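You operate a simulated robot arm through the tools that you are given. There is no shell and no other tool. Be economical: measure what you need, move in short steps, check, and stop when the job is done.

You are at the controls of a simulated two-armed robot. One attempt, no reset.

## Task
Warm the large bearing to 60 C, then grease it as the card says.
Fine: dial to 60 first; grease it while still warm; warmer off; leave the nozzle over the bearing.

The check looks at the end state, three seconds after you hand in, the way a careful person would. Anything else that was tipped, shoved, dropped, spilled or broken makes it a failure.

## Robot
Two 7-joint arms with two-finger parallel grippers on one trunk, on a base that drives. Base frame: it is fixed to the floor where the robot stands at the start and does not move with it; the origin is under the middle of the robot, x ahead of it, y to its left, z up; the surface under the hand at the start is at about z = 800. Readings come in mm, rad, newtons and seconds.
The left shoulder is at the start at [21, 138, 1270], the right one opposite. With the tool pointing down near the work surface each hand reaches from about 100 to 480 mm from the robot's upright axis, wherever it stands, measured 20 degrees to its own side. Places, roughly: grease pump lever [1500, 0, 1000]; job card [1300, 400, 900]; nozzle arm [1600, 0, 900]; pad of the warmer [500, 100, 900]; post under the grease nozzle [1600, -100, 800]; warmer dial [500, 0, 900]; warmer switch [600, 0, 900]. Payload 1.57 kg a hand.
Tool frame (each hand has its own): the origin (TCP) lies between the finger pads and is the grasp point; the fingertips stand 30 mm ahead of it; z points along the fingers, y is the line along which they close. Largest opening 80 mm; finger width 17, thickness 12; the body of the gripper, 40 by 82 mm, starts 80 mm behind the TCP.
Orientation is that of the tool frame in the base frame, as a unit quaternion [x, y, z, w]. With the fingers straight down and closing along the base's y, the tool's x points along the base's -x, its y along +y and its z along -z.

## Interface
- The arms move only by the tool arm_command. It takes "left_commands", "right_commands" or both (then of equal length, played together; a hand with none holds still); each is a list of rows, each an object (a shift or turn left out is 0, a gripper value left out holds the last) with "xyz": the shift along the base's x, y, z in units of 50 mm (1.0 is 50 mm), a list of three; "dr": the turn, a rotation vector about the base's x, y, z in units of 5 degrees (1.0 is 5 degrees), a list of three; "claw": the closure, from 0 (fully open) to 1 (shut). In form: [{"xyz": [tx, ty, tz], "dr": [rx, ry, rz], "claw": claw}, ...]. A call has 1 to 8 rows; each row shifts and turns the commanded pose from where the row before left it. A call with a number of a shift or a turn outside -1 to 1 is refused whole. A row lasts 0.2 s, in which the tool goes at most 50 mm and 0.15 rad; a call with a longer step from one row to the next is refused whole, and so is a gripper value outside its range. A pose out of reach is approached as far as the arm can. The call stops where the force on the tool passes 90 N (or 10 N more than at its start, if that is more) or the arm is blocked; 0.2 s more then pass. The fingers move at their own pace (about 45 mm/s each) and stop on an object; they squeeze with about 34 N. The grip force told is the motor's: it shows also when the fingers shut on nothing. Time passes only in rows, and 0.2 s behind the last, so rows that do not move let the fingers close. The reply holds the time, the measured pose of the TCP, the force on the tool along the base axes, the opening and the grip force, in the units named above and with some noise, with the torque about the TCP (base axes, N m) and any sound that the robot's microphone picked up.
- Cameras (640 x 400 px; columns grow to the right, rows downward): "scene" is now at [188.7, -4.3, 1156.4]; the picture's right is [-0.03, -1.00, -0.00], its down [-0.56, 0.02, -0.83] and it looks along [0.83, -0.02, -0.56] (base axes); focal length 214 px, centre (320, 200). "left" rides on the left gripper at [72, 7, -122] in its tool frame; the picture's right is [-0.09, 1.00, 0.00], its down [-0.84, -0.08, -0.54] and it looks along [-0.54, -0.05, 0.84] (tool axes); focal length 238 px, centre (320, 200). "right" rides on the right gripper at [72, -7, -122] in its tool frame; the picture's right is [0.09, 1.00, 0.00], its down [-0.84, 0.08, -0.54] and it looks along [-0.54, 0.05, 0.84] (tool axes); focal length 238 px, centre (320, 200). There is no depth. A picture from a camera that has moved, and an enlarged one, comes with that camera's place and axes in the base frame and with its lens.
- snapshot(camera): a new picture of that camera. No time passes.
- raise_lower(by): slides the trunk up (or, below 0, down) by that many mm; the arms and the scene camera ride with it, the base frame stays. It gives what a move gives, with no picture.
- base_move(legs): drives the robot by 1 to 6 legs, each [ahead, left, turn to the left] in mm, mm and rad, along the robot's own axes; the way and the turn of a leg run together, so that a leg with both is an arc; at most 1500 mm and 3.142 rad a leg. The arms and the cameras ride along, it lands a little off, and it stops where it bumps. It gives what a move gives.
- head_to(pan, tilt): turns the head with the scene camera to pan (to the left, within 1.047 rad either way) and tilt (down, from -0.506 to 1.204), counted from straight ahead of the robot. It gives what a move gives.
- enlarge(camera, box): a new picture of the part [left, top, right, bottom] of that camera's present view, enlarged. No time passes.
- job_done(): hands the job in; it is judged then, once.

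Go step by step. Nothing tells you exact positions but the pictures and the camera data: compare them with the known pose of the tool, close in by small moves and look again before you grip or let go. The budget is 120 turns and 100 pictures, counting those below and the enlarged ones. Unless the task says otherwise, let go and move clear before handing in, and close with one line.

The tools are called after "Call:" by a JSON object that holds its "op" and its "data". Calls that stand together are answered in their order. arm_command: Moves the arms, as the interface text tells. Its arguments: {"type":"object","properties":{"left_commands":{"type":"array"},"right_commands":{"type":"array"}},"required":[]} The other tools are called the same way: raise_lower (by) slides the trunk up or down; base_move (legs) drives the base; head_to (pan, tilt) turns the head that bears the scene camera; snapshot (camera) takes a picture; enlarge (camera, box) takes an enlarged picture of a part of a camera's view; job_done () hands the job in.

At the start:

```text
t: 0.0
left_tool_pos: [349.7, 150.0, 1135.8]
left_tcp_rot: [-0.003, 0.977, 0.0, -0.215]
left_wrist_force: [0.1, -0.4, -0.2]
left_ft_torque: [0.02, -0.01, 0.0]
left_finger_gap: 80.0
left_grasp_force: 0.1
right_tool_pos: [361.8, -119.5, 1137.5]
right_tcp_rot: [0.003, 0.979, 0.001, -0.206]
right_wrist_force: [-0.1, -0.7, -0.6]
right_ft_torque: [0.01, -0.02, 0.04]
right_finger_gap: 80.1
right_grasp_force: 0.2
trunk travel left (down, up): [-600.0, 640.0]
robot x, y, heading: [-2.1, -1.1, -0.004]
head pan, tilt: [-0.03, 0.593]
```

scene: 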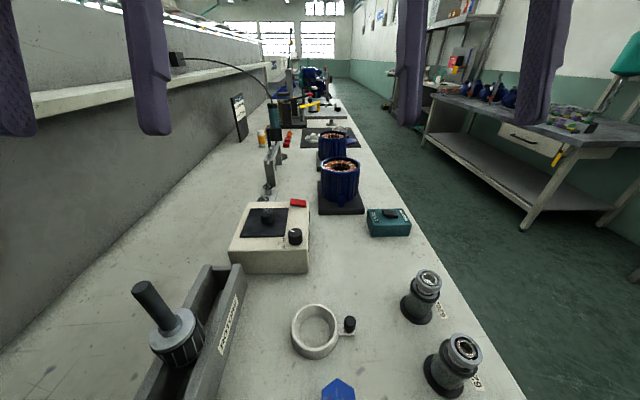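
right: 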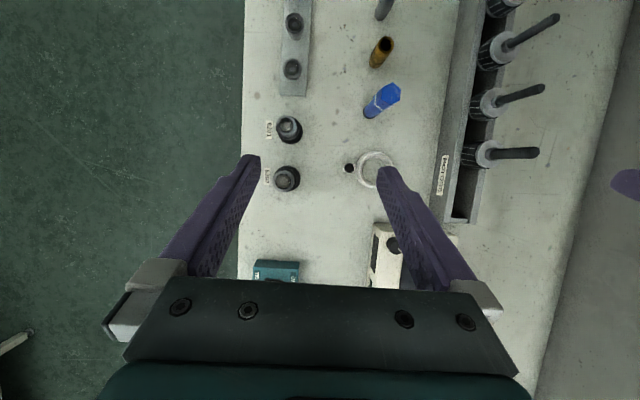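
left: 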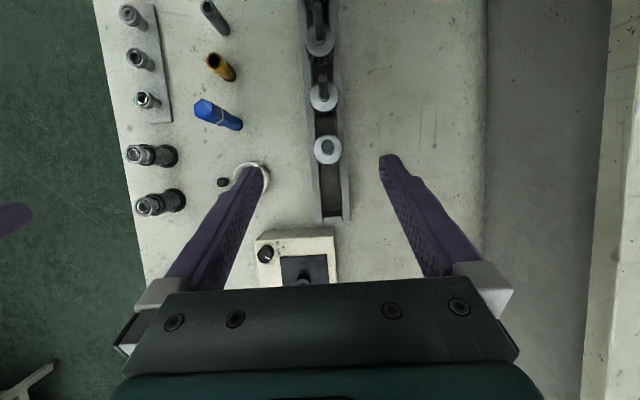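

The bench runs ahead of the robot, with the warmer (cream box with dial and red switch) near and a job card and greasing station farther off. I'll look closer first.

Call:
{"op": "enlarge", "data": {"camera": "scene", "box": [200, 60, 400, 185]}}

Call:
{"op": "enlarge", "data": {"camera": "scene", "box": [120, 180, 500, 400]}}

```text
3.20 times, centred on (300, 122) of scene
camera zoom: at [188.7, -4.3, 1156.4], right [-0.03, -1.0, 0.0], down [-0.56, 0.02, -0.83], along [0.83, -0.02, -0.56], focal length 686 px, centre (384, 448)
```

zoom: 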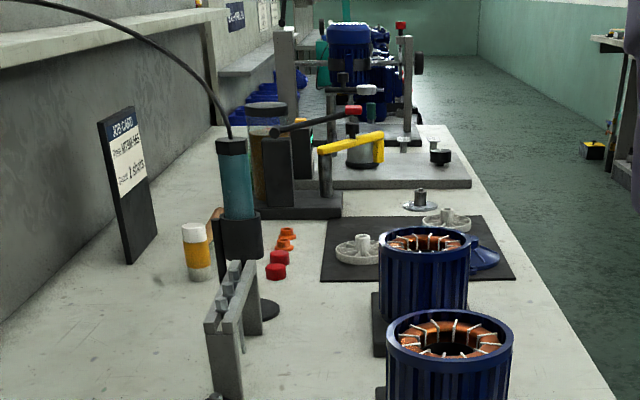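

```text
1.68 times, centred on (310, 290) of scene
camera zoom: at [188.7, -4.3, 1156.4], right [-0.03, -1.0, 0.0], down [-0.56, 0.02, -0.83], along [0.83, -0.02, -0.56], focal length 361 px, centre (337, 48)
```

zoom: 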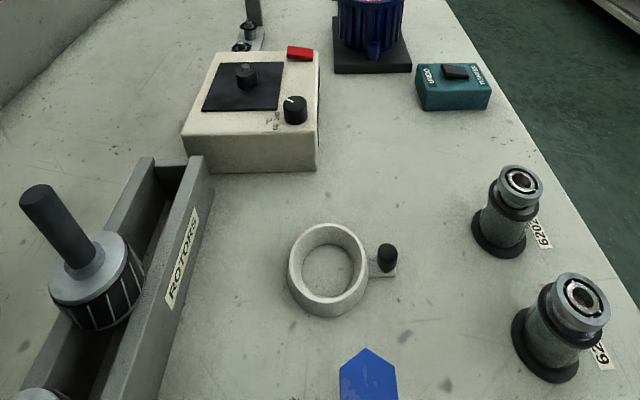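

Call:
{"op": "enlarge", "data": {"camera": "scene", "box": [225, 85, 265, 145]}}

Call:
{"op": "enlarge", "data": {"camera": "scene", "box": [380, 250, 500, 400]}}

Call:
{"op": "enlarge", "data": {"camera": "right", "box": [240, 0, 420, 220]}}

Call:
{"op": "enlarge", "data": {"camera": "left", "box": [100, 0, 260, 220]}}

Call:
{"op": "enlarge", "data": {"camera": "scene", "box": [230, 190, 320, 280]}}

```text
6.67 times, centred on (245, 115) of scene
camera zoom: at [188.7, -4.3, 1156.4], right [-0.03, -1.0, 0.0], down [-0.56, 0.02, -0.83], along [0.83, -0.02, -0.56], focal length 1430 px, centre (820, 767)
```

zoom: 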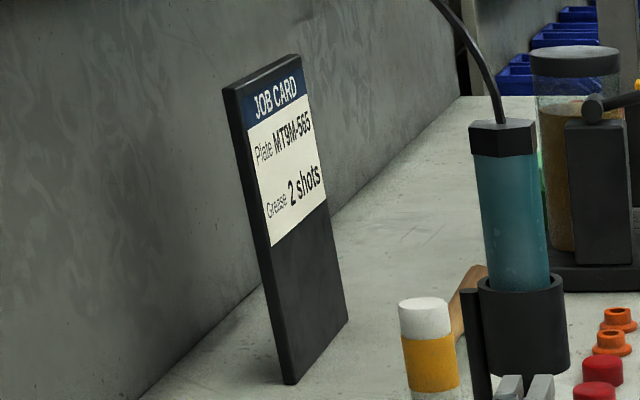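

```text
2.67 times, centred on (440, 325) of scene
camera zoom: at [188.7, -4.3, 1156.4], right [-0.03, -1.0, 0.0], down [-0.56, 0.02, -0.83], along [0.83, -0.02, -0.56], focal length 572 px, centre (0, -133)
```

zoom: 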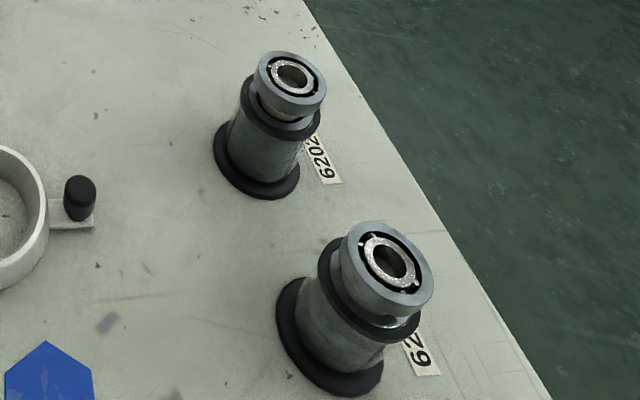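

```text
1.82 times, centred on (330, 110) of right
camera zoom: at [345.0, -126.0, 1280.0], right [-0.08, 1.0, 0.04], down [0.98, 0.07, 0.16], along [0.15, 0.05, -0.99], focal length 433 px, centre (302, 364)
```

zoom: 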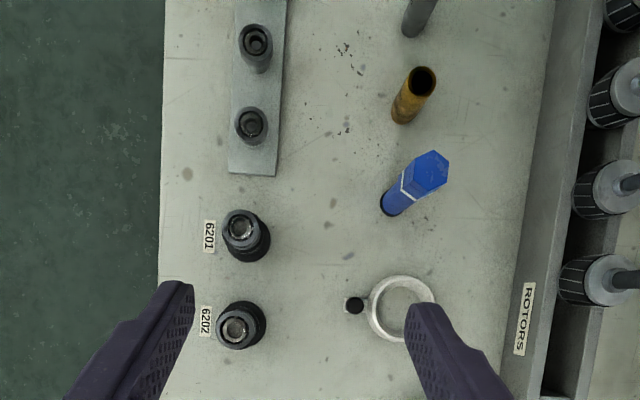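

```text
1.82 times, centred on (180, 110) of left
camera zoom: at [335.5, 155.8, 1278.1], right [0.08, 1.0, -0.04], down [0.99, -0.07, 0.14], along [0.14, -0.05, -0.99], focal length 433 px, centre (574, 364)
```

zoom: 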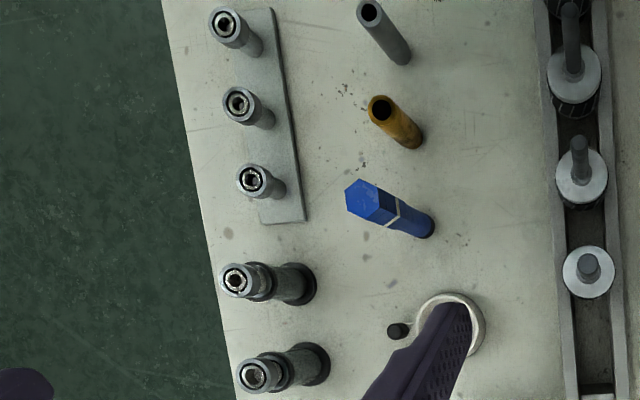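

```text
4.44 times, centred on (275, 235) of scene
camera zoom: at [188.7, -4.3, 1156.4], right [-0.03, -1.0, 0.0], down [-0.56, 0.02, -0.83], along [0.83, -0.02, -0.56], focal length 953 px, centre (520, 44)
```

zoom: 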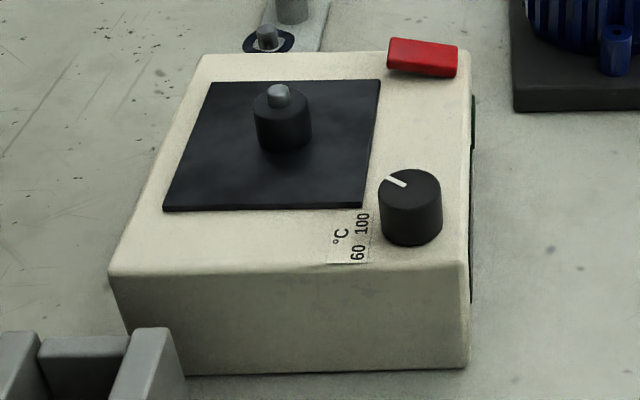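

The large bearing is the 6202, whose top I put near [380, -168, 881]; the card says 2 shots. I'll check what lies under and around the robot and look at the greasing station.

Call:
{"op": "head_to", "data": {"pan": 0, "tilt": 1.2}}

Call:
{"op": "snapshot", "data": {"camera": "scene"}}

Call:
{"op": "head_to", "data": {"pan": 0, "tilt": 0.35}}

Call:
{"op": "enlarge", "data": {"camera": "scene", "box": [240, 120, 400, 220]}}

```text
t: 1.0
left_tool_pos: [350.4, 148.6, 1135.8]
left_tcp_rot: [-0.004, 0.977, 0.0, -0.215]
left_wrist_force: [-0.3, 0.1, -0.4]
left_ft_torque: [0.04, 0.01, 0.0]
left_finger_gap: 80.0
left_grasp_force: 0.1
right_tool_pos: [361.5, -118.8, 1137.5]
right_tcp_rot: [0.003, 0.978, 0.001, -0.207]
right_wrist_force: [-0.1, 0.3, -0.7]
right_ft_torque: [-0.04, 0.0, 0.01]
right_finger_gap: 80.1
right_grasp_force: 0.0
trunk travel left (down, up): [-600.0, 640.0]
robot x, y, heading: [-1.8, 1.8, -0.0]
head pan, tilt: [0.0, 1.201]
```

```text
89 pictures are left
camera scene: at [156.6, -1.6, 1111.1], right [0.0, -1.0, 0.0], down [-0.93, 0.0, -0.36], along [0.36, 0.0, -0.93], focal length 214 px, centre (320, 200)
```

scene: 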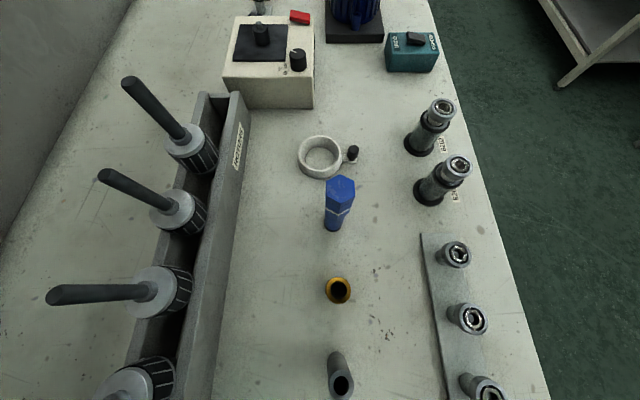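

```text
t: 2.2
left_tool_pos: [350.9, 149.9, 1136.2]
left_tcp_rot: [-0.003, 0.976, 0.0, -0.216]
left_wrist_force: [0.2, 0.4, 0.1]
left_ft_torque: [0.01, -0.01, -0.01]
left_finger_gap: 79.9
left_grasp_force: 0.0
right_tool_pos: [362.1, -120.1, 1138.6]
right_tcp_rot: [0.003, 0.978, 0.0, -0.207]
right_wrist_force: [0.3, 0.1, -0.2]
right_ft_torque: [0.02, 0.03, -0.02]
right_finger_gap: 79.9
right_grasp_force: 0.1
trunk travel left (down, up): [-600.0, 640.0]
robot x, y, heading: [-3.1, 1.9, -0.0]
head pan, tilt: [0.0, 0.351]
```

```text
4.00 times, centred on (320, 170) of scene
camera zoom: at [194.0, -1.6, 1178.5], right [0.0, -1.0, 0.0], down [-0.34, 0.0, -0.94], along [0.94, 0.0, -0.34], focal length 858 px, centre (320, 320)
```

zoom: 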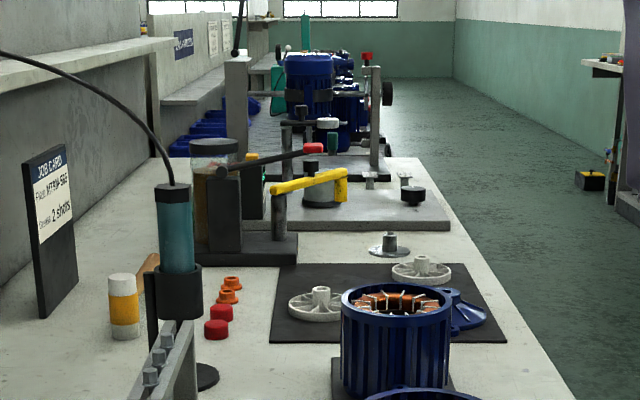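

The way ahead looks clear. I'll drive 150 mm ahead to bring the warmer within reach, level the left hand to point straight down, and look at the dial.

Call:
{"op": "base_move", "data": {"legs": [[150, 0, 0]]}}

Call:
{"op": "arm_command", "data": {"left_commands": [{"dr": [0, -1, 0]}, {"dr": [0, -1, 0]}, {"dr": [0, -1, 0]}, {"dr": [0, -1, 0]}, {"dr": [0, -0.97, 0]}], "right_commands": [{"dr": [0, -1, 0]}, {"dr": [0, -1, 0]}, {"dr": [0, -1, 0]}, {"dr": [0, -1, 0]}, {"dr": [0, -0.8, 0]}]}}

Call:
{"op": "snapshot", "data": {"camera": "left"}}

Call:
{"op": "snapshot", "data": {"camera": "right"}}

```text
t: 3.5
left_tool_pos: [500.0, 149.6, 1089.8]
left_tcp_rot: [-0.004, 0.976, 0.0, -0.216]
left_wrist_force: [0.6, -0.9, -0.1]
left_ft_torque: [0.02, -0.03, 0.0]
left_finger_gap: 80.0
left_grasp_force: 0.0
right_tool_pos: [511.8, -119.4, 1091.0]
right_tcp_rot: [0.003, 0.978, 0.0, -0.208]
right_wrist_force: [-0.3, -0.1, 0.4]
right_ft_torque: [0.02, 0.01, 0.0]
right_finger_gap: 80.0
right_grasp_force: 0.0
trunk travel left (down, up): [-600.0, 640.0]
robot x, y, heading: [148.8, -2.3, -0.001]
head pan, tilt: [0.0, 0.351]
```

```text
t: 4.8
left_tool_pos: [499.1, 150.0, 1090.3]
left_tcp_rot: [-0.004, 1.0, -0.001, 0.001]
left_wrist_force: [-0.2, 0.1, 0.1]
left_ft_torque: [-0.01, -0.03, 0.01]
left_finger_gap: 79.8
left_grasp_force: 0.0
right_tool_pos: [510.2, -119.7, 1091.7]
right_tcp_rot: [0.004, 1.0, 0.001, 0.0]
right_wrist_force: [0.2, -0.2, -0.4]
right_ft_torque: [0.02, 0.04, -0.03]
right_finger_gap: 80.1
right_grasp_force: 0.0
trunk travel left (down, up): [-600.0, 640.0]
robot x, y, heading: [145.7, 2.2, 0.003]
head pan, tilt: [0.0, 0.351]
```

```text
87 pictures are left
camera left: at [426.6, 156.1, 1213.2], right [0.09, 1.0, 0.0], down [0.84, -0.07, 0.54], along [0.54, -0.05, -0.84], focal length 238 px, centre (320, 200)
```

left: 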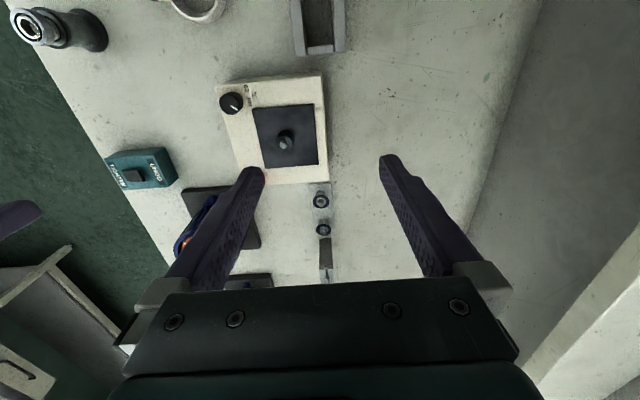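

```text
86 pictures are left
camera right: at [438.2, -126.0, 1214.6], right [-0.09, 1.0, 0.0], down [0.84, 0.07, 0.54], along [0.54, 0.05, -0.84], focal length 238 px, centre (320, 200)
```

right: 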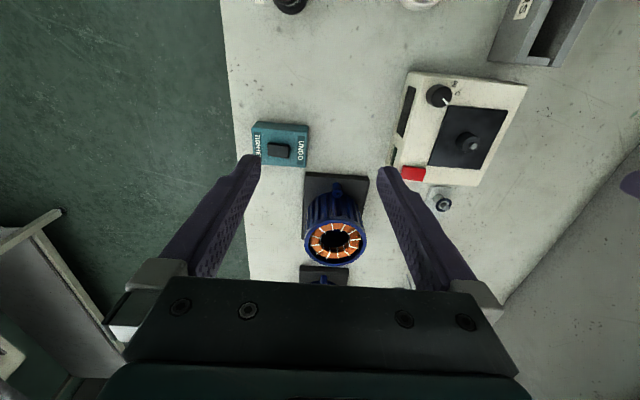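

Call:
{"op": "enlarge", "data": {"camera": "left", "box": [200, 70, 340, 190]}}

Call:
{"op": "enlarge", "data": {"camera": "right", "box": [390, 60, 530, 190]}}

```text
3.33 times, centred on (270, 130) of left
camera zoom: at [426.6, 156.1, 1213.2], right [0.09, 1.0, 0.0], down [0.84, -0.07, 0.54], along [0.54, -0.05, -0.84], focal length 794 px, centre (487, 433)
```

zoom: 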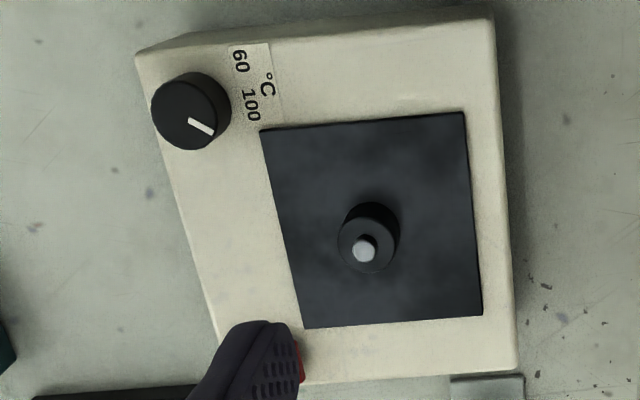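

```text
3.08 times, centred on (460, 125) of right
camera zoom: at [438.2, -126.0, 1214.6], right [-0.09, 1.0, 0.0], down [0.84, 0.07, 0.54], along [0.54, 0.05, -0.84], focal length 733 px, centre (-111, 431)
```

zoom: 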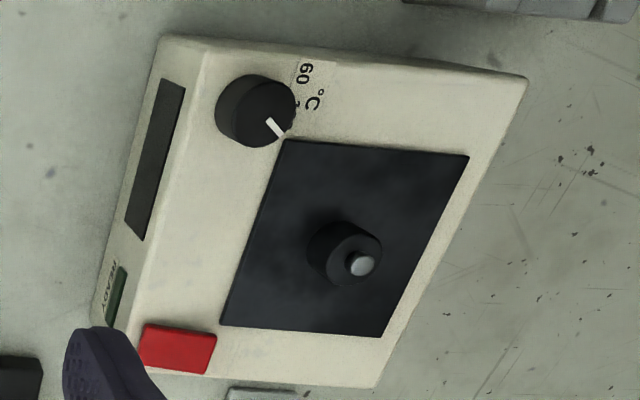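

The warmer's dial knob top is near [479, 32, 886], with 60 on its +y/-x side and the pointer now past 100, so I need roughly 80° counter-clockwise. I'll pre-turn the left hand clockwise 40° and come above the dial.

Call:
{"op": "arm_command", "data": {"left_commands": [{"xyz": [-0.05, -0.295, -0.2], "dr": [0, 0, -1], "claw": 0.2}, {"xyz": [-0.05, -0.295, -0.2], "dr": [0, 0, -1]}, {"xyz": [-0.05, -0.295, -0.2], "dr": [0, 0, -1]}, {"xyz": [-0.05, -0.295, -0.2], "dr": [0, 0, -1]}, {"xyz": [-0.05, -0.295, -0.2], "dr": [0, 0, -1]}, {"xyz": [-0.05, -0.295, -0.2], "dr": [0, 0, -1]}, {"xyz": [-0.05, -0.295, -0.2], "dr": [0, 0, -1]}, {"xyz": [-0.05, -0.295, -0.2], "dr": [0, 0, -1]}]}}

Call:
{"op": "snapshot", "data": {"camera": "left"}}

```text
t: 6.5
left_tool_pos: [479.6, 31.4, 1009.9]
left_tcp_rot: [0.34, 0.94, -0.001, -0.001]
left_wrist_force: [-0.8, -0.4, -0.1]
left_ft_torque: [-0.01, 0.0, 0.04]
left_finger_gap: 64.0
left_grasp_force: 0.0
right_tool_pos: [511.3, -119.3, 1090.5]
right_tcp_rot: [0.003, 1.0, 0.0, 0.0]
right_wrist_force: [-0.7, 0.2, 0.4]
right_ft_torque: [0.01, -0.04, 0.02]
right_finger_gap: 79.9
right_grasp_force: 0.0
trunk travel left (down, up): [-600.0, 640.0]
robot x, y, heading: [148.3, -1.4, 0.004]
head pan, tilt: [0.0, 0.351]
```

```text
83 pictures are left
camera left: at [427.7, 82.9, 1133.6], right [0.71, 0.71, 0.0], down [0.59, -0.6, 0.54], along [0.38, -0.38, -0.84], focal length 238 px, centre (320, 200)
```

left: 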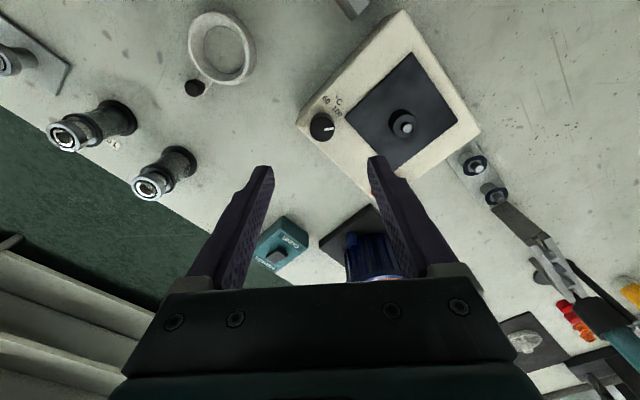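

Call:
{"op": "enlarge", "data": {"camera": "left", "box": [290, 85, 370, 150]}}

```text
6.15 times, centred on (330, 118) of left
camera zoom: at [427.7, 82.9, 1133.6], right [0.71, 0.71, 0.0], down [0.59, -0.6, 0.54], along [0.38, -0.38, -0.84], focal length 1467 px, centre (258, 708)
```

zoom: 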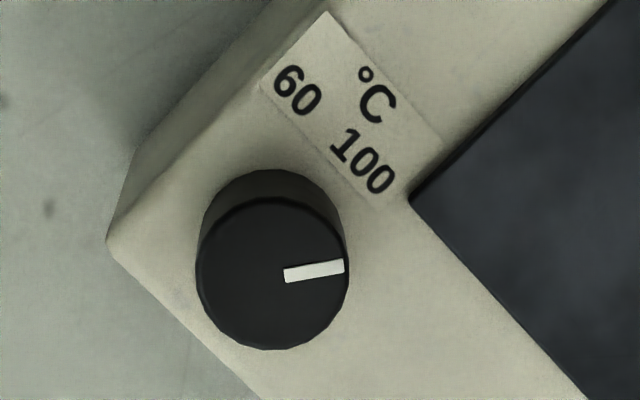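

Pointer stands about 36° toward +x from +y; the "60" lies about 35° toward -x, so about 71° counter-clockwise. I'll descend and grip the knob.

Call:
{"op": "arm_command", "data": {"left_commands": [{"xyz": [0.01, 0.03, -0.6]}, {"xyz": [0, 0.02, -0.6]}, {"xyz": [0, 0, -0.5]}, {"xyz": [0, 0, -0.4]}, {"claw": 1}, {"claw": 1}, {"claw": 1}]}}

Call:
{"op": "snapshot", "data": {"camera": "left"}}

```text
t: 8.2
left_tool_pos: [480.0, 33.7, 906.5]
left_tcp_rot: [0.338, 0.941, 0.002, -0.001]
left_wrist_force: [5.9, 5.8, -6.7]
left_ft_torque: [0.09, -0.14, -0.06]
left_finger_gap: 25.2
left_grasp_force: 19.1
right_tool_pos: [511.8, -117.9, 1091.6]
right_tcp_rot: [0.002, 1.0, 0.002, 0.0]
right_wrist_force: [0.4, -0.7, -0.3]
right_ft_torque: [-0.01, 0.04, -0.01]
right_finger_gap: 79.9
right_grasp_force: 0.0
trunk travel left (down, up): [-600.0, 640.0]
robot x, y, heading: [151.7, 1.8, 0.001]
head pan, tilt: [0.0, 0.351]
```

```text
81 pictures are left
camera left: at [428.2, 84.2, 1028.8], right [0.7, 0.71, 0.0], down [0.6, -0.6, 0.54], along [0.38, -0.38, -0.84], focal length 238 px, centre (320, 200)
```

left: 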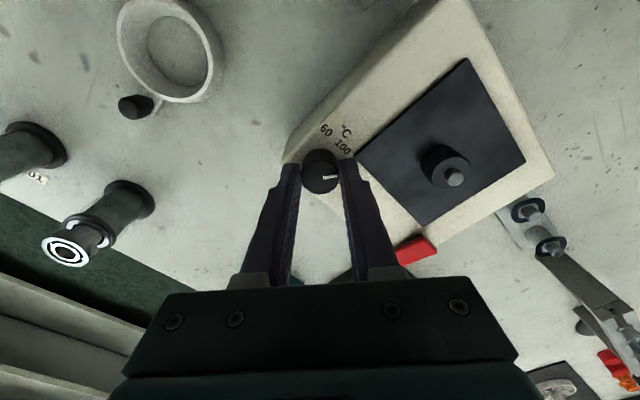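

Call:
{"op": "arm_command", "data": {"left_commands": [{"dr": [0, 0, 1]}, {"dr": [0, 0, 1]}, {"dr": [0, 0, 1]}, {"dr": [0, 0, 1]}, {"dr": [0, 0, 1]}, {"dr": [0, 0, 1]}, {"dr": [0, 0, 1]}]}}

Call:
{"op": "arm_command", "data": {"left_commands": [{"dr": [0, 0, 1]}, {"dr": [0, 0, 1]}, {"dr": [0, 0, 1]}, {"dr": [0, 0, 1]}, {"dr": [0, 0, 1]}, {"dr": [0, 0, 1]}, {"dr": [0, 0, 1]}]}}

Call:
{"op": "enlarge", "data": {"camera": "left", "box": [250, 100, 390, 220]}}

Call:
{"op": "enlarge", "data": {"camera": "right", "box": [390, 60, 530, 190]}}

```text
t: 9.8
left_tool_pos: [479.4, 34.3, 906.0]
left_tcp_rot: [0.04, 0.999, -0.001, 0.0]
left_wrist_force: [3.3, 4.7, 3.8]
left_ft_torque: [0.21, 0.86, -0.01]
left_finger_gap: 25.2
left_grasp_force: 37.7
right_tool_pos: [511.3, -117.9, 1091.3]
right_tcp_rot: [0.002, 1.0, 0.001, -0.001]
right_wrist_force: [0.1, -0.2, -0.2]
right_ft_torque: [-0.01, -0.01, -0.01]
right_finger_gap: 80.2
right_grasp_force: 0.0
trunk travel left (down, up): [-600.0, 640.0]
robot x, y, heading: [150.2, 3.7, 0.001]
head pan, tilt: [0.0, 0.351]
```

```text
t: 11.3
left_tool_pos: [480.5, 34.2, 905.8]
left_tcp_rot: [-0.262, 0.965, 0.0, -0.001]
left_wrist_force: [0.1, 4.3, -2.6]
left_ft_torque: [0.22, -0.44, -0.34]
left_finger_gap: 25.2
left_grasp_force: 37.0
right_tool_pos: [511.8, -118.7, 1092.3]
right_tcp_rot: [0.003, 1.0, 0.001, 0.0]
right_wrist_force: [-0.6, 0.3, -0.4]
right_ft_torque: [-0.02, 0.0, -0.01]
right_finger_gap: 80.0
right_grasp_force: 0.1
trunk travel left (down, up): [-600.0, 640.0]
robot x, y, heading: [150.1, -2.4, -0.001]
head pan, tilt: [0.0, 0.351]
```

```text
3.33 times, centred on (320, 160) of left
camera zoom: at [414.0, 3.0, 1028.7], right [-0.42, 0.91, 0.0], down [0.76, 0.36, 0.54], along [0.49, 0.23, -0.84], focal length 794 px, centre (320, 333)
```

zoom: 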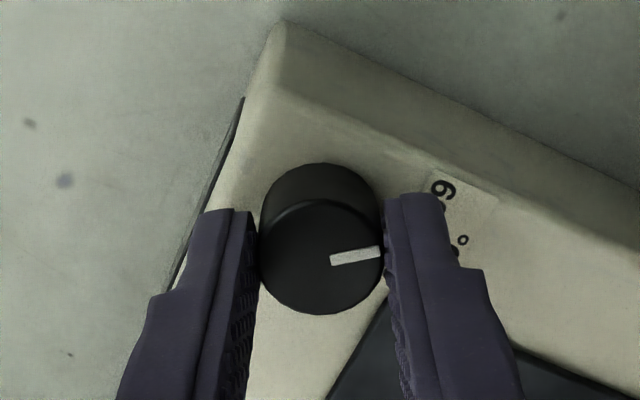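

```text
3.08 times, centred on (460, 125) of right
camera zoom: at [438.4, -125.4, 1214.6], right [-0.09, 1.0, 0.0], down [0.84, 0.07, 0.54], along [0.54, 0.05, -0.84], focal length 733 px, centre (-111, 431)
```

zoom: 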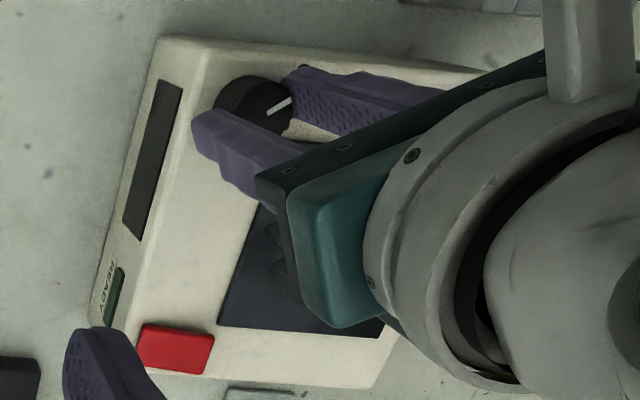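

The knob followed the fingers. I'll release, rise and measure the pointer.

Call:
{"op": "arm_command", "data": {"left_commands": [{"claw": 0.3}, {"claw": 0.3}, {"claw": 0.3}, {"xyz": [0, 0, 0.5]}, {"xyz": [0, 0, 0.9]}, {"xyz": [0, 0, 0.9]}]}}

Call:
{"op": "enlarge", "data": {"camera": "left", "box": [280, 80, 380, 160]}}

Call:
{"op": "enlarge", "data": {"camera": "right", "box": [390, 60, 530, 190]}}

```text
t: 12.8
left_tool_pos: [479.6, 33.3, 1022.4]
left_tcp_rot: [-0.261, 0.965, -0.001, -0.001]
left_wrist_force: [0.2, 0.4, 0.3]
left_ft_torque: [-0.01, 0.0, 0.01]
left_finger_gap: 56.0
left_grasp_force: 0.0
right_tool_pos: [510.9, -118.9, 1092.2]
right_tcp_rot: [0.003, 1.0, 0.001, 0.0]
right_wrist_force: [-0.2, -0.4, 0.3]
right_ft_torque: [0.01, 0.01, 0.01]
right_finger_gap: 79.7
right_grasp_force: 0.1
trunk travel left (down, up): [-600.0, 640.0]
robot x, y, heading: [147.4, 1.9, 0.002]
head pan, tilt: [0.0, 0.351]
```

```text
5.00 times, centred on (330, 120) of left
camera zoom: at [413.2, 3.0, 1143.9], right [-0.42, 0.91, 0.0], down [0.76, 0.36, 0.54], along [0.49, 0.23, -0.84], focal length 1192 px, centre (270, 600)
```

zoom: 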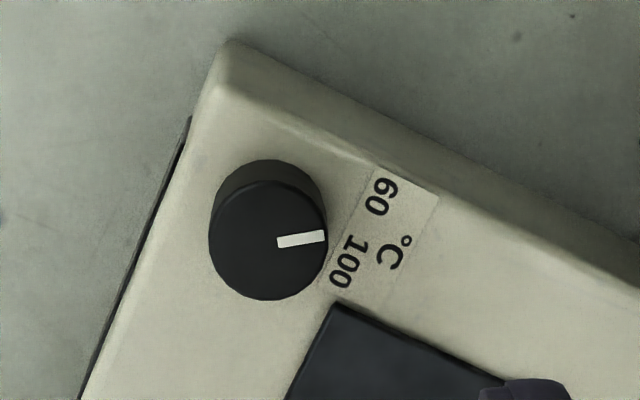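

```text
3.08 times, centred on (460, 125) of right
camera zoom: at [438.5, -125.9, 1214.8], right [-0.09, 1.0, 0.0], down [0.84, 0.07, 0.54], along [0.54, 0.05, -0.84], focal length 733 px, centre (-111, 431)
```

zoom: 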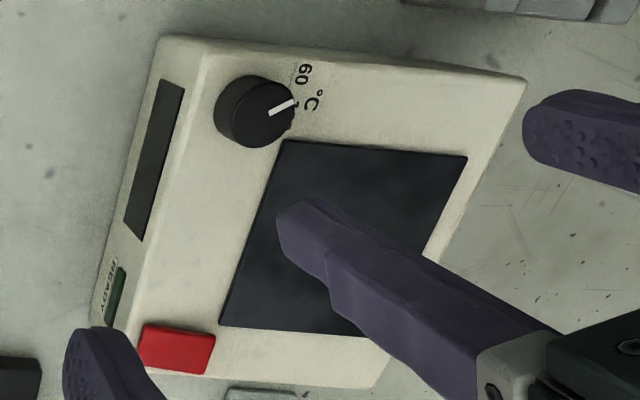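

The pointer is about 5–6° short of the "60". I'll grip again and add that.

Call:
{"op": "arm_command", "data": {"left_commands": [{"xyz": [0, 0, -0.9]}, {"xyz": [0, 0, -0.9]}, {"xyz": [0, 0, -0.5]}, {"claw": 1}, {"claw": 1}, {"claw": 1}, {"dr": [0, 0, 0.6]}, {"dr": [0, 0, 0.6]}]}}

Call:
{"op": "arm_command", "data": {"left_commands": [{}, {"claw": 0.3}, {"claw": 0.3}, {"claw": 0.3}, {"xyz": [0, 0, 0.5]}, {"xyz": [0, 0, 0.9]}, {"xyz": [0, 0, 0.9]}]}}

Call:
{"op": "enlarge", "data": {"camera": "left", "box": [280, 80, 380, 160]}}

```text
t: 14.6
left_tool_pos: [479.2, 32.1, 905.3]
left_tcp_rot: [-0.312, 0.95, 0.0, -0.002]
left_wrist_force: [2.9, -2.4, -12.3]
left_ft_torque: [0.19, 0.22, -0.51]
left_finger_gap: 25.2
left_grasp_force: 37.0
right_tool_pos: [510.9, -120.2, 1090.8]
right_tcp_rot: [0.002, 1.0, 0.001, 0.0]
right_wrist_force: [-0.4, -0.3, 0.3]
right_ft_torque: [-0.01, 0.02, -0.01]
right_finger_gap: 79.9
right_grasp_force: 0.0
trunk travel left (down, up): [-600.0, 640.0]
robot x, y, heading: [150.9, 1.5, 0.003]
head pan, tilt: [0.0, 0.351]
```

```text
t: 16.1
left_tool_pos: [478.8, 31.1, 1020.4]
left_tcp_rot: [-0.311, 0.95, -0.002, -0.002]
left_wrist_force: [0.9, -0.6, 0.5]
left_ft_torque: [-0.02, 0.0, -0.01]
left_finger_gap: 56.3
left_grasp_force: 0.1
right_tool_pos: [510.6, -118.4, 1091.8]
right_tcp_rot: [0.002, 1.0, 0.001, 0.0]
right_wrist_force: [-0.2, -0.7, 1.1]
right_ft_torque: [0.01, 0.01, -0.03]
right_finger_gap: 80.1
right_grasp_force: 0.1
trunk travel left (down, up): [-600.0, 640.0]
robot x, y, heading: [149.9, 0.5, -0.0]
head pan, tilt: [0.0, 0.351]
```

```text
5.00 times, centred on (330, 120) of left
camera zoom: at [416.5, -5.3, 1143.0], right [-0.52, 0.86, 0.0], down [0.72, 0.43, 0.54], along [0.46, 0.28, -0.84], focal length 1192 px, centre (270, 600)
```

zoom: 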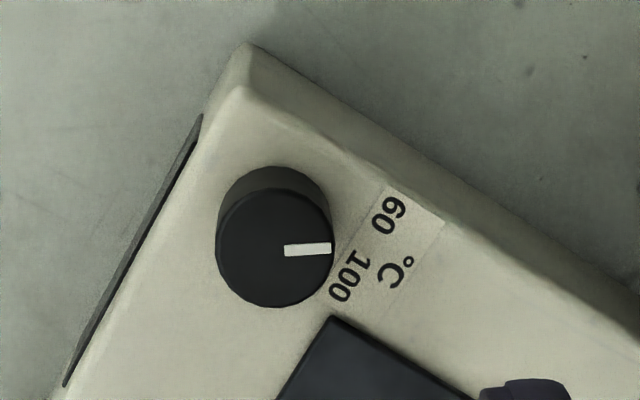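

Call:
{"op": "arm_command", "data": {"left_commands": [{"xyz": [0.02, 0.04, -0.9]}, {"xyz": [0, 0, -0.9]}, {"xyz": [0, 0, -0.5]}, {"claw": 1}, {"claw": 1}, {"claw": 1}, {"dr": [0, 0, 0.5]}, {"dr": [0, 0, 0.5]}]}}

Call:
{"op": "arm_command", "data": {"left_commands": [{}, {"claw": 0.3}, {"claw": 0.3}, {"claw": 0.3}, {"xyz": [0, 0, 0.5]}, {"xyz": [0, 0, 0.9]}, {"xyz": [0, 0, 0.9]}]}}

Call:
{"op": "enlarge", "data": {"camera": "left", "box": [280, 80, 380, 160]}}

```text
t: 17.9
left_tool_pos: [480.1, 35.0, 904.9]
left_tcp_rot: [-0.353, 0.936, -0.001, 0.0]
left_wrist_force: [2.7, -3.2, -9.8]
left_ft_torque: [0.29, 0.08, -0.43]
left_finger_gap: 25.6
left_grasp_force: 37.3
right_tool_pos: [511.2, -118.9, 1092.3]
right_tcp_rot: [0.003, 1.0, 0.001, 0.0]
right_wrist_force: [0.1, -0.2, 0.3]
right_ft_torque: [0.0, -0.01, -0.01]
right_finger_gap: 80.2
right_grasp_force: 0.1
trunk travel left (down, up): [-600.0, 640.0]
robot x, y, heading: [147.2, -1.8, -0.0]
head pan, tilt: [0.0, 0.351]
```

```text
t: 19.6
left_tool_pos: [482.1, 33.7, 1021.4]
left_tcp_rot: [-0.354, 0.935, 0.0, -0.001]
left_wrist_force: [-0.1, -1.0, 0.6]
left_ft_torque: [0.0, -0.01, -0.01]
left_finger_gap: 56.2
left_grasp_force: 0.1
right_tool_pos: [511.3, -119.4, 1091.7]
right_tcp_rot: [0.003, 1.0, 0.0, 0.0]
right_wrist_force: [-0.2, 0.3, 0.6]
right_ft_torque: [0.0, -0.02, -0.01]
right_finger_gap: 79.8
right_grasp_force: 0.0
trunk travel left (down, up): [-600.0, 640.0]
robot x, y, heading: [155.2, 4.7, 0.001]
head pan, tilt: [0.0, 0.351]
```

```text
5.00 times, centred on (330, 120) of left
camera zoom: at [422.8, -7.7, 1144.6], right [-0.59, 0.81, 0.0], down [0.68, 0.5, 0.54], along [0.44, 0.32, -0.84], focal length 1192 px, centre (270, 600)
```

zoom: 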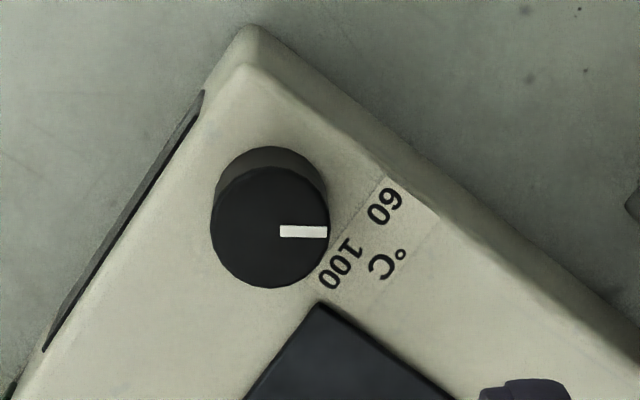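

The dial now points at 60 (−36° against −35°). Before driving to the greasing station I'll raise the hands and check the hose and obstacles on the way.

Call:
{"op": "arm_command", "data": {"left_commands": [{"xyz": [0, 0.5, 0.9], "dr": [0, 0, -1]}, {"xyz": [0, 0.5, 0.9], "dr": [0, 0, -1]}, {"xyz": [0, 0.5, 0.6], "dr": [0, 0, -1]}, {"dr": [0, 0, -1]}, {"dr": [0, 0, -1]}, {"dr": [0, 0, -1]}, {"dr": [0, 0, -1]}, {"dr": [0, 0, -1]}], "right_commands": [{"xyz": [0, 0, 0.5]}, {"xyz": [0, 0, 0.5]}, {}, {}, {}, {}, {}, {}]}}

Call:
{"op": "head_to", "data": {"pan": 0.35, "tilt": 0.1}}

Call:
{"op": "snapshot", "data": {"camera": "scene"}}

```text
refused: row 1 steps farther than a row can; nothing moved
```

```text
t: 20.4
left_tool_pos: [481.1, 33.8, 1020.6]
left_tcp_rot: [-0.353, 0.936, -0.001, -0.001]
left_wrist_force: [0.3, 0.2, -0.1]
left_ft_torque: [0.02, -0.02, 0.01]
left_finger_gap: 55.8
left_grasp_force: 0.1
right_tool_pos: [511.5, -119.2, 1091.8]
right_tcp_rot: [0.003, 1.0, 0.0, 0.0]
right_wrist_force: [-0.4, 0.6, -0.4]
right_ft_torque: [0.01, -0.02, 0.01]
right_finger_gap: 80.0
right_grasp_force: 0.2
trunk travel left (down, up): [-600.0, 640.0]
robot x, y, heading: [148.6, 2.1, -0.005]
head pan, tilt: [0.351, 0.099]
```

```text
74 pictures are left
camera scene: at [335.8, 29.7, 1156.6], right [0.34, -0.94, 0.0], down [-0.09, -0.03, -0.99], along [0.93, 0.34, -0.1], focal length 214 px, centre (320, 200)
```

scene: 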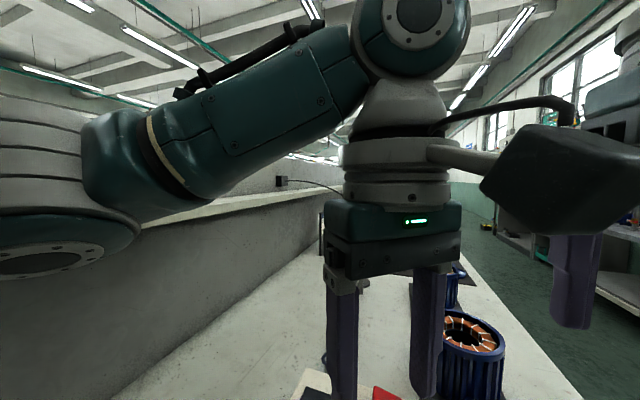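

The arms would pass near the hose at this height, so I'll raise the trunk before driving and then look again.

Call:
{"op": "raise_lower", "data": {"by": 300}}

Call:
{"op": "head_to", "data": {"pan": 0.1, "tilt": 0.7}}

Call:
{"op": "snapshot", "data": {"camera": "scene"}}

```text
t: 23.4
left_tool_pos: [481.4, 35.8, 1322.1]
left_tcp_rot: [-0.352, 0.936, 0.0, -0.001]
left_wrist_force: [0.1, 0.4, 0.2]
left_ft_torque: [0.04, 0.01, -0.02]
left_finger_gap: 56.0
left_grasp_force: 0.0
right_tool_pos: [510.8, -119.7, 1391.2]
right_tcp_rot: [0.003, 1.0, 0.001, 0.0]
right_wrist_force: [0.2, 0.0, 1.0]
right_ft_torque: [-0.02, -0.01, 0.0]
right_finger_gap: 80.0
right_grasp_force: 0.0
trunk travel left (down, up): [-900.0, 340.0]
robot x, y, heading: [149.3, 0.7, -0.003]
head pan, tilt: [0.351, 0.099]
```

```text
t: 24.4
left_tool_pos: [482.2, 34.4, 1321.2]
left_tcp_rot: [-0.353, 0.936, -0.001, 0.0]
left_wrist_force: [-0.1, 0.8, -0.4]
left_ft_torque: [0.01, -0.01, -0.01]
left_finger_gap: 56.1
left_grasp_force: 0.1
right_tool_pos: [510.3, -118.9, 1391.2]
right_tcp_rot: [0.002, 1.0, 0.001, 0.0]
right_wrist_force: [0.5, -0.3, 0.4]
right_ft_torque: [-0.01, 0.02, -0.01]
right_finger_gap: 80.3
right_grasp_force: 0.1
trunk travel left (down, up): [-900.0, 340.0]
robot x, y, heading: [150.0, -3.6, 0.002]
head pan, tilt: [0.099, 0.7]
```

```text
73 pictures are left
camera scene: at [333.9, 6.6, 1402.0], right [0.1, -1.0, 0.0], down [-0.64, -0.06, -0.77], along [0.76, 0.08, -0.64], focal length 214 px, centre (320, 200)
```

scene: 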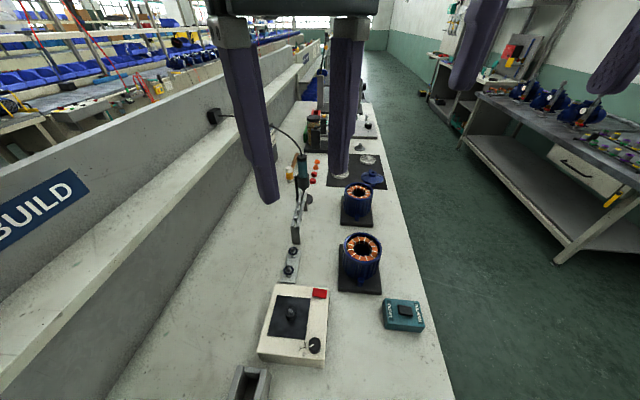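

Call:
{"op": "base_move", "data": {"legs": [[500, 0, 0], [500, 0, 0]]}}

Call:
{"op": "head_to", "data": {"pan": 0, "tilt": 0.9}}

Call:
{"op": "snapshot", "data": {"camera": "scene"}}

Call:
{"op": "snapshot", "data": {"camera": "right"}}

```text
t: 29.9
left_tool_pos: [1487.1, 38.4, 1322.3]
left_tcp_rot: [-0.355, 0.935, -0.002, -0.001]
left_wrist_force: [0.3, 0.3, -0.1]
left_ft_torque: [0.0, 0.01, -0.01]
left_finger_gap: 56.3
left_grasp_force: 0.1
right_tool_pos: [1516.3, -114.6, 1392.2]
right_tcp_rot: [0.0, 1.0, 0.001, -0.001]
right_wrist_force: [-0.7, -0.3, 0.1]
right_ft_torque: [0.01, 0.0, 0.0]
right_finger_gap: 80.4
right_grasp_force: 0.0
trunk travel left (down, up): [-900.0, 340.0]
robot x, y, heading: [1156.3, -0.7, 0.003]
head pan, tilt: [0.099, 0.7]
```

```text
t: 30.6
left_tool_pos: [1485.8, 38.3, 1321.8]
left_tcp_rot: [-0.355, 0.935, -0.001, -0.001]
left_wrist_force: [0.4, -0.1, -0.4]
left_ft_torque: [-0.02, 0.01, -0.03]
left_finger_gap: 56.0
left_grasp_force: 0.0
right_tool_pos: [1517.2, -114.3, 1391.2]
right_tcp_rot: [-0.001, 1.0, 0.001, 0.0]
right_wrist_force: [-0.4, -0.4, 0.4]
right_ft_torque: [0.0, -0.01, -0.03]
right_finger_gap: 80.4
right_grasp_force: 0.1
trunk travel left (down, up): [-900.0, 340.0]
robot x, y, heading: [1157.2, 3.7, 0.001]
head pan, tilt: [0.0, 0.901]
```

```text
72 pictures are left
camera scene: at [1329.6, 1.3, 1385.8], right [0.0, -1.0, 0.0], down [-0.78, 0.0, -0.62], along [0.62, 0.0, -0.78], focal length 214 px, centre (320, 200)
```

scene: 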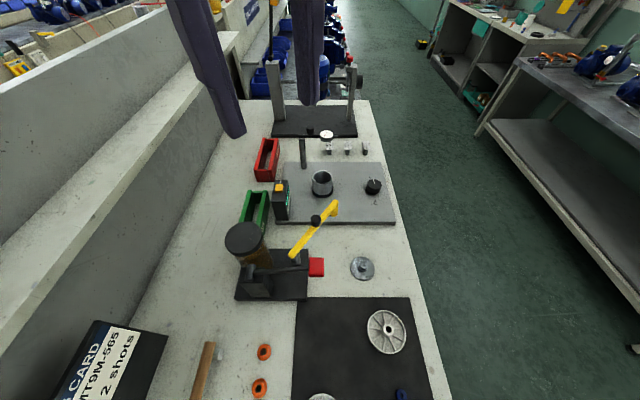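

```text
71 pictures are left
camera right: at [1443.7, -122.3, 1514.7], right [-0.09, 1.0, 0.0], down [0.84, 0.08, 0.54], along [0.54, 0.05, -0.84], focal length 238 px, centre (320, 200)
```

right: 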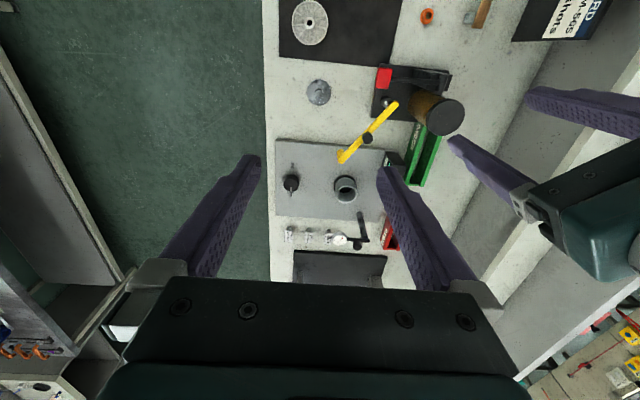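

Call:
{"op": "enlarge", "data": {"camera": "scene", "box": [220, 180, 400, 310]}}

Call:
{"op": "enlarge", "data": {"camera": "right", "box": [270, 50, 470, 200]}}

Call:
{"op": "snapshot", "data": {"camera": "left"}}

```text
3.08 times, centred on (310, 245) of scene
camera zoom: at [1329.6, 1.3, 1385.8], right [0.0, -1.0, 0.0], down [-0.78, 0.0, -0.62], along [0.62, 0.0, -0.78], focal length 660 px, centre (351, 62)
```

zoom: 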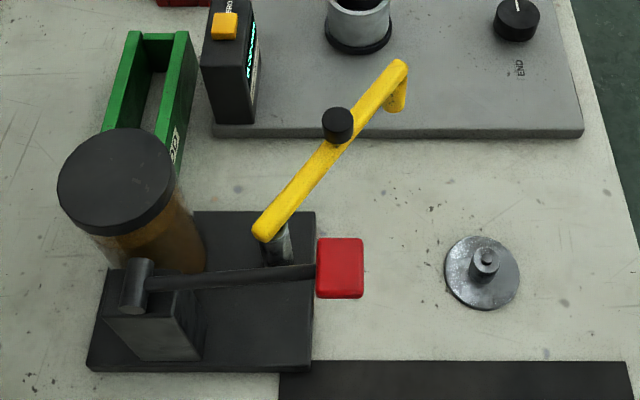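

```text
2.67 times, centred on (370, 125) of right
camera zoom: at [1443.7, -122.3, 1514.7], right [-0.09, 1.0, 0.0], down [0.84, 0.08, 0.54], along [0.54, 0.05, -0.84], focal length 636 px, centre (187, 400)
```

zoom: 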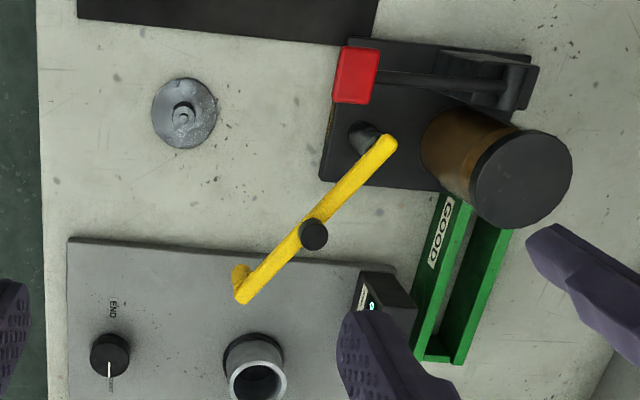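

```text
68 pictures are left
camera left: at [1427.7, -4.2, 1444.2], right [-0.59, 0.81, 0.0], down [0.68, 0.5, 0.54], along [0.44, 0.32, -0.84], focal length 238 px, centre (320, 200)
```

left: 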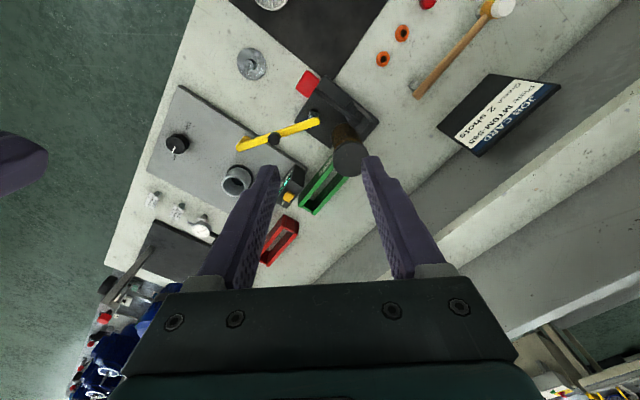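

At the station: grease post pin near [1549, -114], nozzle arm pivot near [1543, 68] with arm swung forward (knob at [1617, 10, 951]), and lever's red pad near [1485, 8, 990]. The post is free and the arm is out of the way, so I'll go back and pick up the 6202 bearing.

Call:
{"op": "base_move", "data": {"legs": [[-550, 0, 0], [-556, 0, 0]]}}

Call:
{"op": "arm_command", "data": {"left_commands": [{"xyz": [0, 0.3, 0.8], "dr": [0, 0, -1]}, {"xyz": [0, 0.3, 0.8], "dr": [0, 0, -1]}, {"xyz": [0, 0.3, 0.8], "dr": [0, 0, -1]}, {"xyz": [0, 0.3, 0], "dr": [0, 0, -1]}, {"dr": [0, 0, -1]}, {"dr": [0, 0, -1]}, {"dr": [0, 0, -1]}, {"dr": [0, 0, -1]}]}}

Call:
{"op": "raise_lower", "data": {"by": -300}}

Call:
{"op": "snapshot", "data": {"camera": "right"}}

```text
t: 36.6
left_tool_pos: [371.5, 32.0, 1321.2]
left_tcp_rot: [-0.355, 0.935, -0.001, -0.002]
left_wrist_force: [0.7, 0.4, 0.1]
left_ft_torque: [0.0, 0.01, 0.0]
left_finger_gap: 56.3
left_grasp_force: 0.1
right_tool_pos: [400.9, -121.0, 1391.4]
right_tcp_rot: [0.001, 1.0, 0.0, 0.0]
right_wrist_force: [-0.3, 0.3, 0.4]
right_ft_torque: [-0.02, 0.01, 0.01]
right_finger_gap: 79.8
right_grasp_force: 0.1
trunk travel left (down, up): [-900.0, 340.0]
robot x, y, heading: [41.1, -0.0, 0.008]
head pan, tilt: [0.0, 0.901]
```

```text
t: 38.4
left_tool_pos: [362.9, 88.1, 1418.2]
left_tcp_rot: [-0.004, 0.999, 0.009, -0.034]
left_wrist_force: [0.0, -0.7, 0.0]
left_ft_torque: [-0.01, -0.01, 0.03]
left_finger_gap: 56.0
left_grasp_force: 0.1
right_tool_pos: [400.3, -120.4, 1391.5]
right_tcp_rot: [0.001, 1.0, 0.0, 0.0]
right_wrist_force: [0.4, 0.3, -0.2]
right_ft_torque: [-0.02, 0.04, 0.0]
right_finger_gap: 79.8
right_grasp_force: 0.0
trunk travel left (down, up): [-900.0, 340.0]
robot x, y, heading: [36.8, -2.0, 0.004]
head pan, tilt: [0.0, 0.901]
```

```text
t: 41.6
left_tool_pos: [365.6, 89.9, 1144.2]
left_tcp_rot: [-0.01, 0.999, 0.008, -0.037]
left_wrist_force: [0.4, 0.4, 0.4]
left_ft_torque: [0.03, -0.01, -0.02]
left_finger_gap: 55.8
left_grasp_force: 0.0
right_tool_pos: [401.7, -121.2, 1118.2]
right_tcp_rot: [0.001, 1.0, 0.0, 0.0]
right_wrist_force: [0.4, -0.2, -0.1]
right_ft_torque: [0.01, 0.02, 0.0]
right_finger_gap: 79.9
right_grasp_force: 0.2
trunk travel left (down, up): [-627.0, 613.0]
robot x, y, heading: [37.1, -0.9, 0.001]
head pan, tilt: [0.0, 0.901]
stopped: the arm was blocked; the commanded pose is now the measured one
```

```text
67 pictures are left
camera right: at [329.4, -128.5, 1242.1], right [-0.09, 1.0, 0.0], down [0.84, 0.08, 0.54], along [0.54, 0.05, -0.84], focal length 238 px, centre (320, 200)
```

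right: 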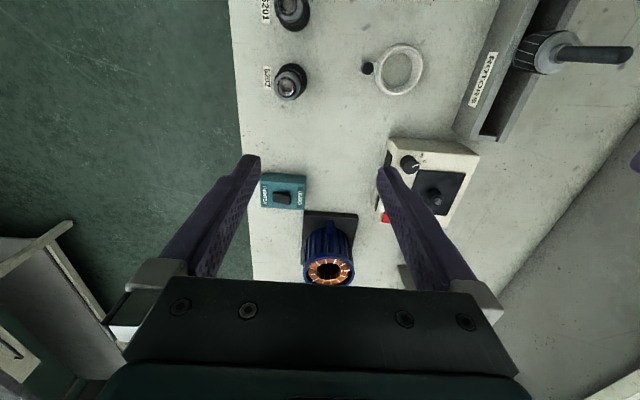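

The trunk stopped 27 mm short because something blocked it; I'll look around for contact before continuing.

Call:
{"op": "head_to", "data": {"pan": 0.8, "tilt": 0.5}}

Call:
{"op": "snapshot", "data": {"camera": "scene"}}

Call:
{"op": "snapshot", "data": {"camera": "left"}}

Call:
{"op": "head_to", "data": {"pan": -0.8, "tilt": 0.7}}

Call:
{"op": "snapshot", "data": {"camera": "scene"}}

```text
t: 42.8
left_tool_pos: [364.9, 90.3, 1145.8]
left_tcp_rot: [-0.009, 0.999, 0.008, -0.037]
left_wrist_force: [-0.3, -0.4, 0.7]
left_ft_torque: [0.01, -0.01, 0.0]
left_finger_gap: 56.3
left_grasp_force: 0.0
right_tool_pos: [402.6, -121.3, 1119.3]
right_tcp_rot: [0.001, 1.0, 0.001, 0.0]
right_wrist_force: [0.5, 0.0, -0.1]
right_ft_torque: [0.01, -0.02, 0.01]
right_finger_gap: 80.1
right_grasp_force: 0.0
trunk travel left (down, up): [-627.0, 613.0]
robot x, y, heading: [41.0, -0.6, 0.0]
head pan, tilt: [0.799, 0.499]
```

```text
66 pictures are left
camera scene: at [203.3, 60.3, 1147.1], right [0.72, -0.7, 0.0], down [-0.33, -0.34, -0.88], along [0.61, 0.63, -0.48], focal length 214 px, centre (320, 200)
```

scene: 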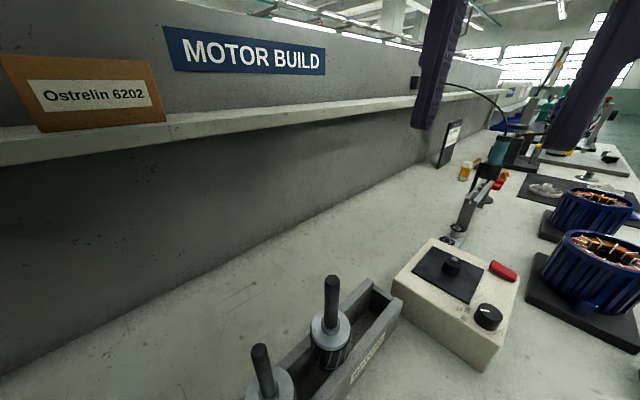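

```text
65 pictures are left
camera left: at [301.9, 93.6, 1273.4], right [0.07, 1.0, 0.01], down [0.88, -0.07, 0.48], along [0.48, -0.03, -0.88], focal length 238 px, centre (320, 200)
```

left: 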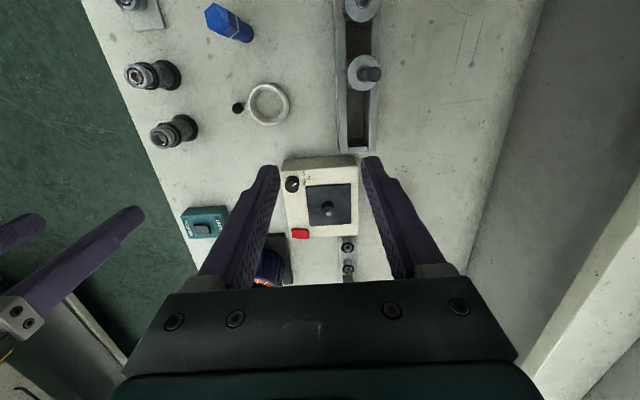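

```text
t: 44.4
left_tool_pos: [365.6, 90.4, 1146.0]
left_tcp_rot: [-0.01, 0.999, 0.008, -0.035]
left_wrist_force: [-0.4, -0.9, 0.0]
left_ft_torque: [-0.02, -0.03, 0.0]
left_finger_gap: 56.0
left_grasp_force: 0.0
right_tool_pos: [402.7, -121.4, 1118.8]
right_tcp_rot: [0.001, 1.0, 0.001, 0.0]
right_wrist_force: [0.3, 0.7, 0.4]
right_ft_torque: [0.01, 0.02, -0.01]
right_finger_gap: 79.7
right_grasp_force: 0.1
trunk travel left (down, up): [-627.0, 613.0]
robot x, y, heading: [41.7, -6.7, 0.001]
head pan, tilt: [-0.799, 0.7]
```

```text
64 pictures are left
camera scene: at [199.6, -65.7, 1129.4], right [-0.71, -0.7, 0.0], down [-0.45, 0.46, -0.77], along [0.54, -0.55, -0.64], focal length 214 px, centre (320, 200)
```

scene: 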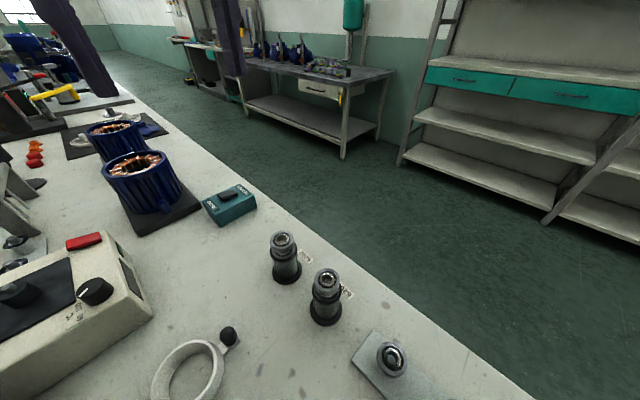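

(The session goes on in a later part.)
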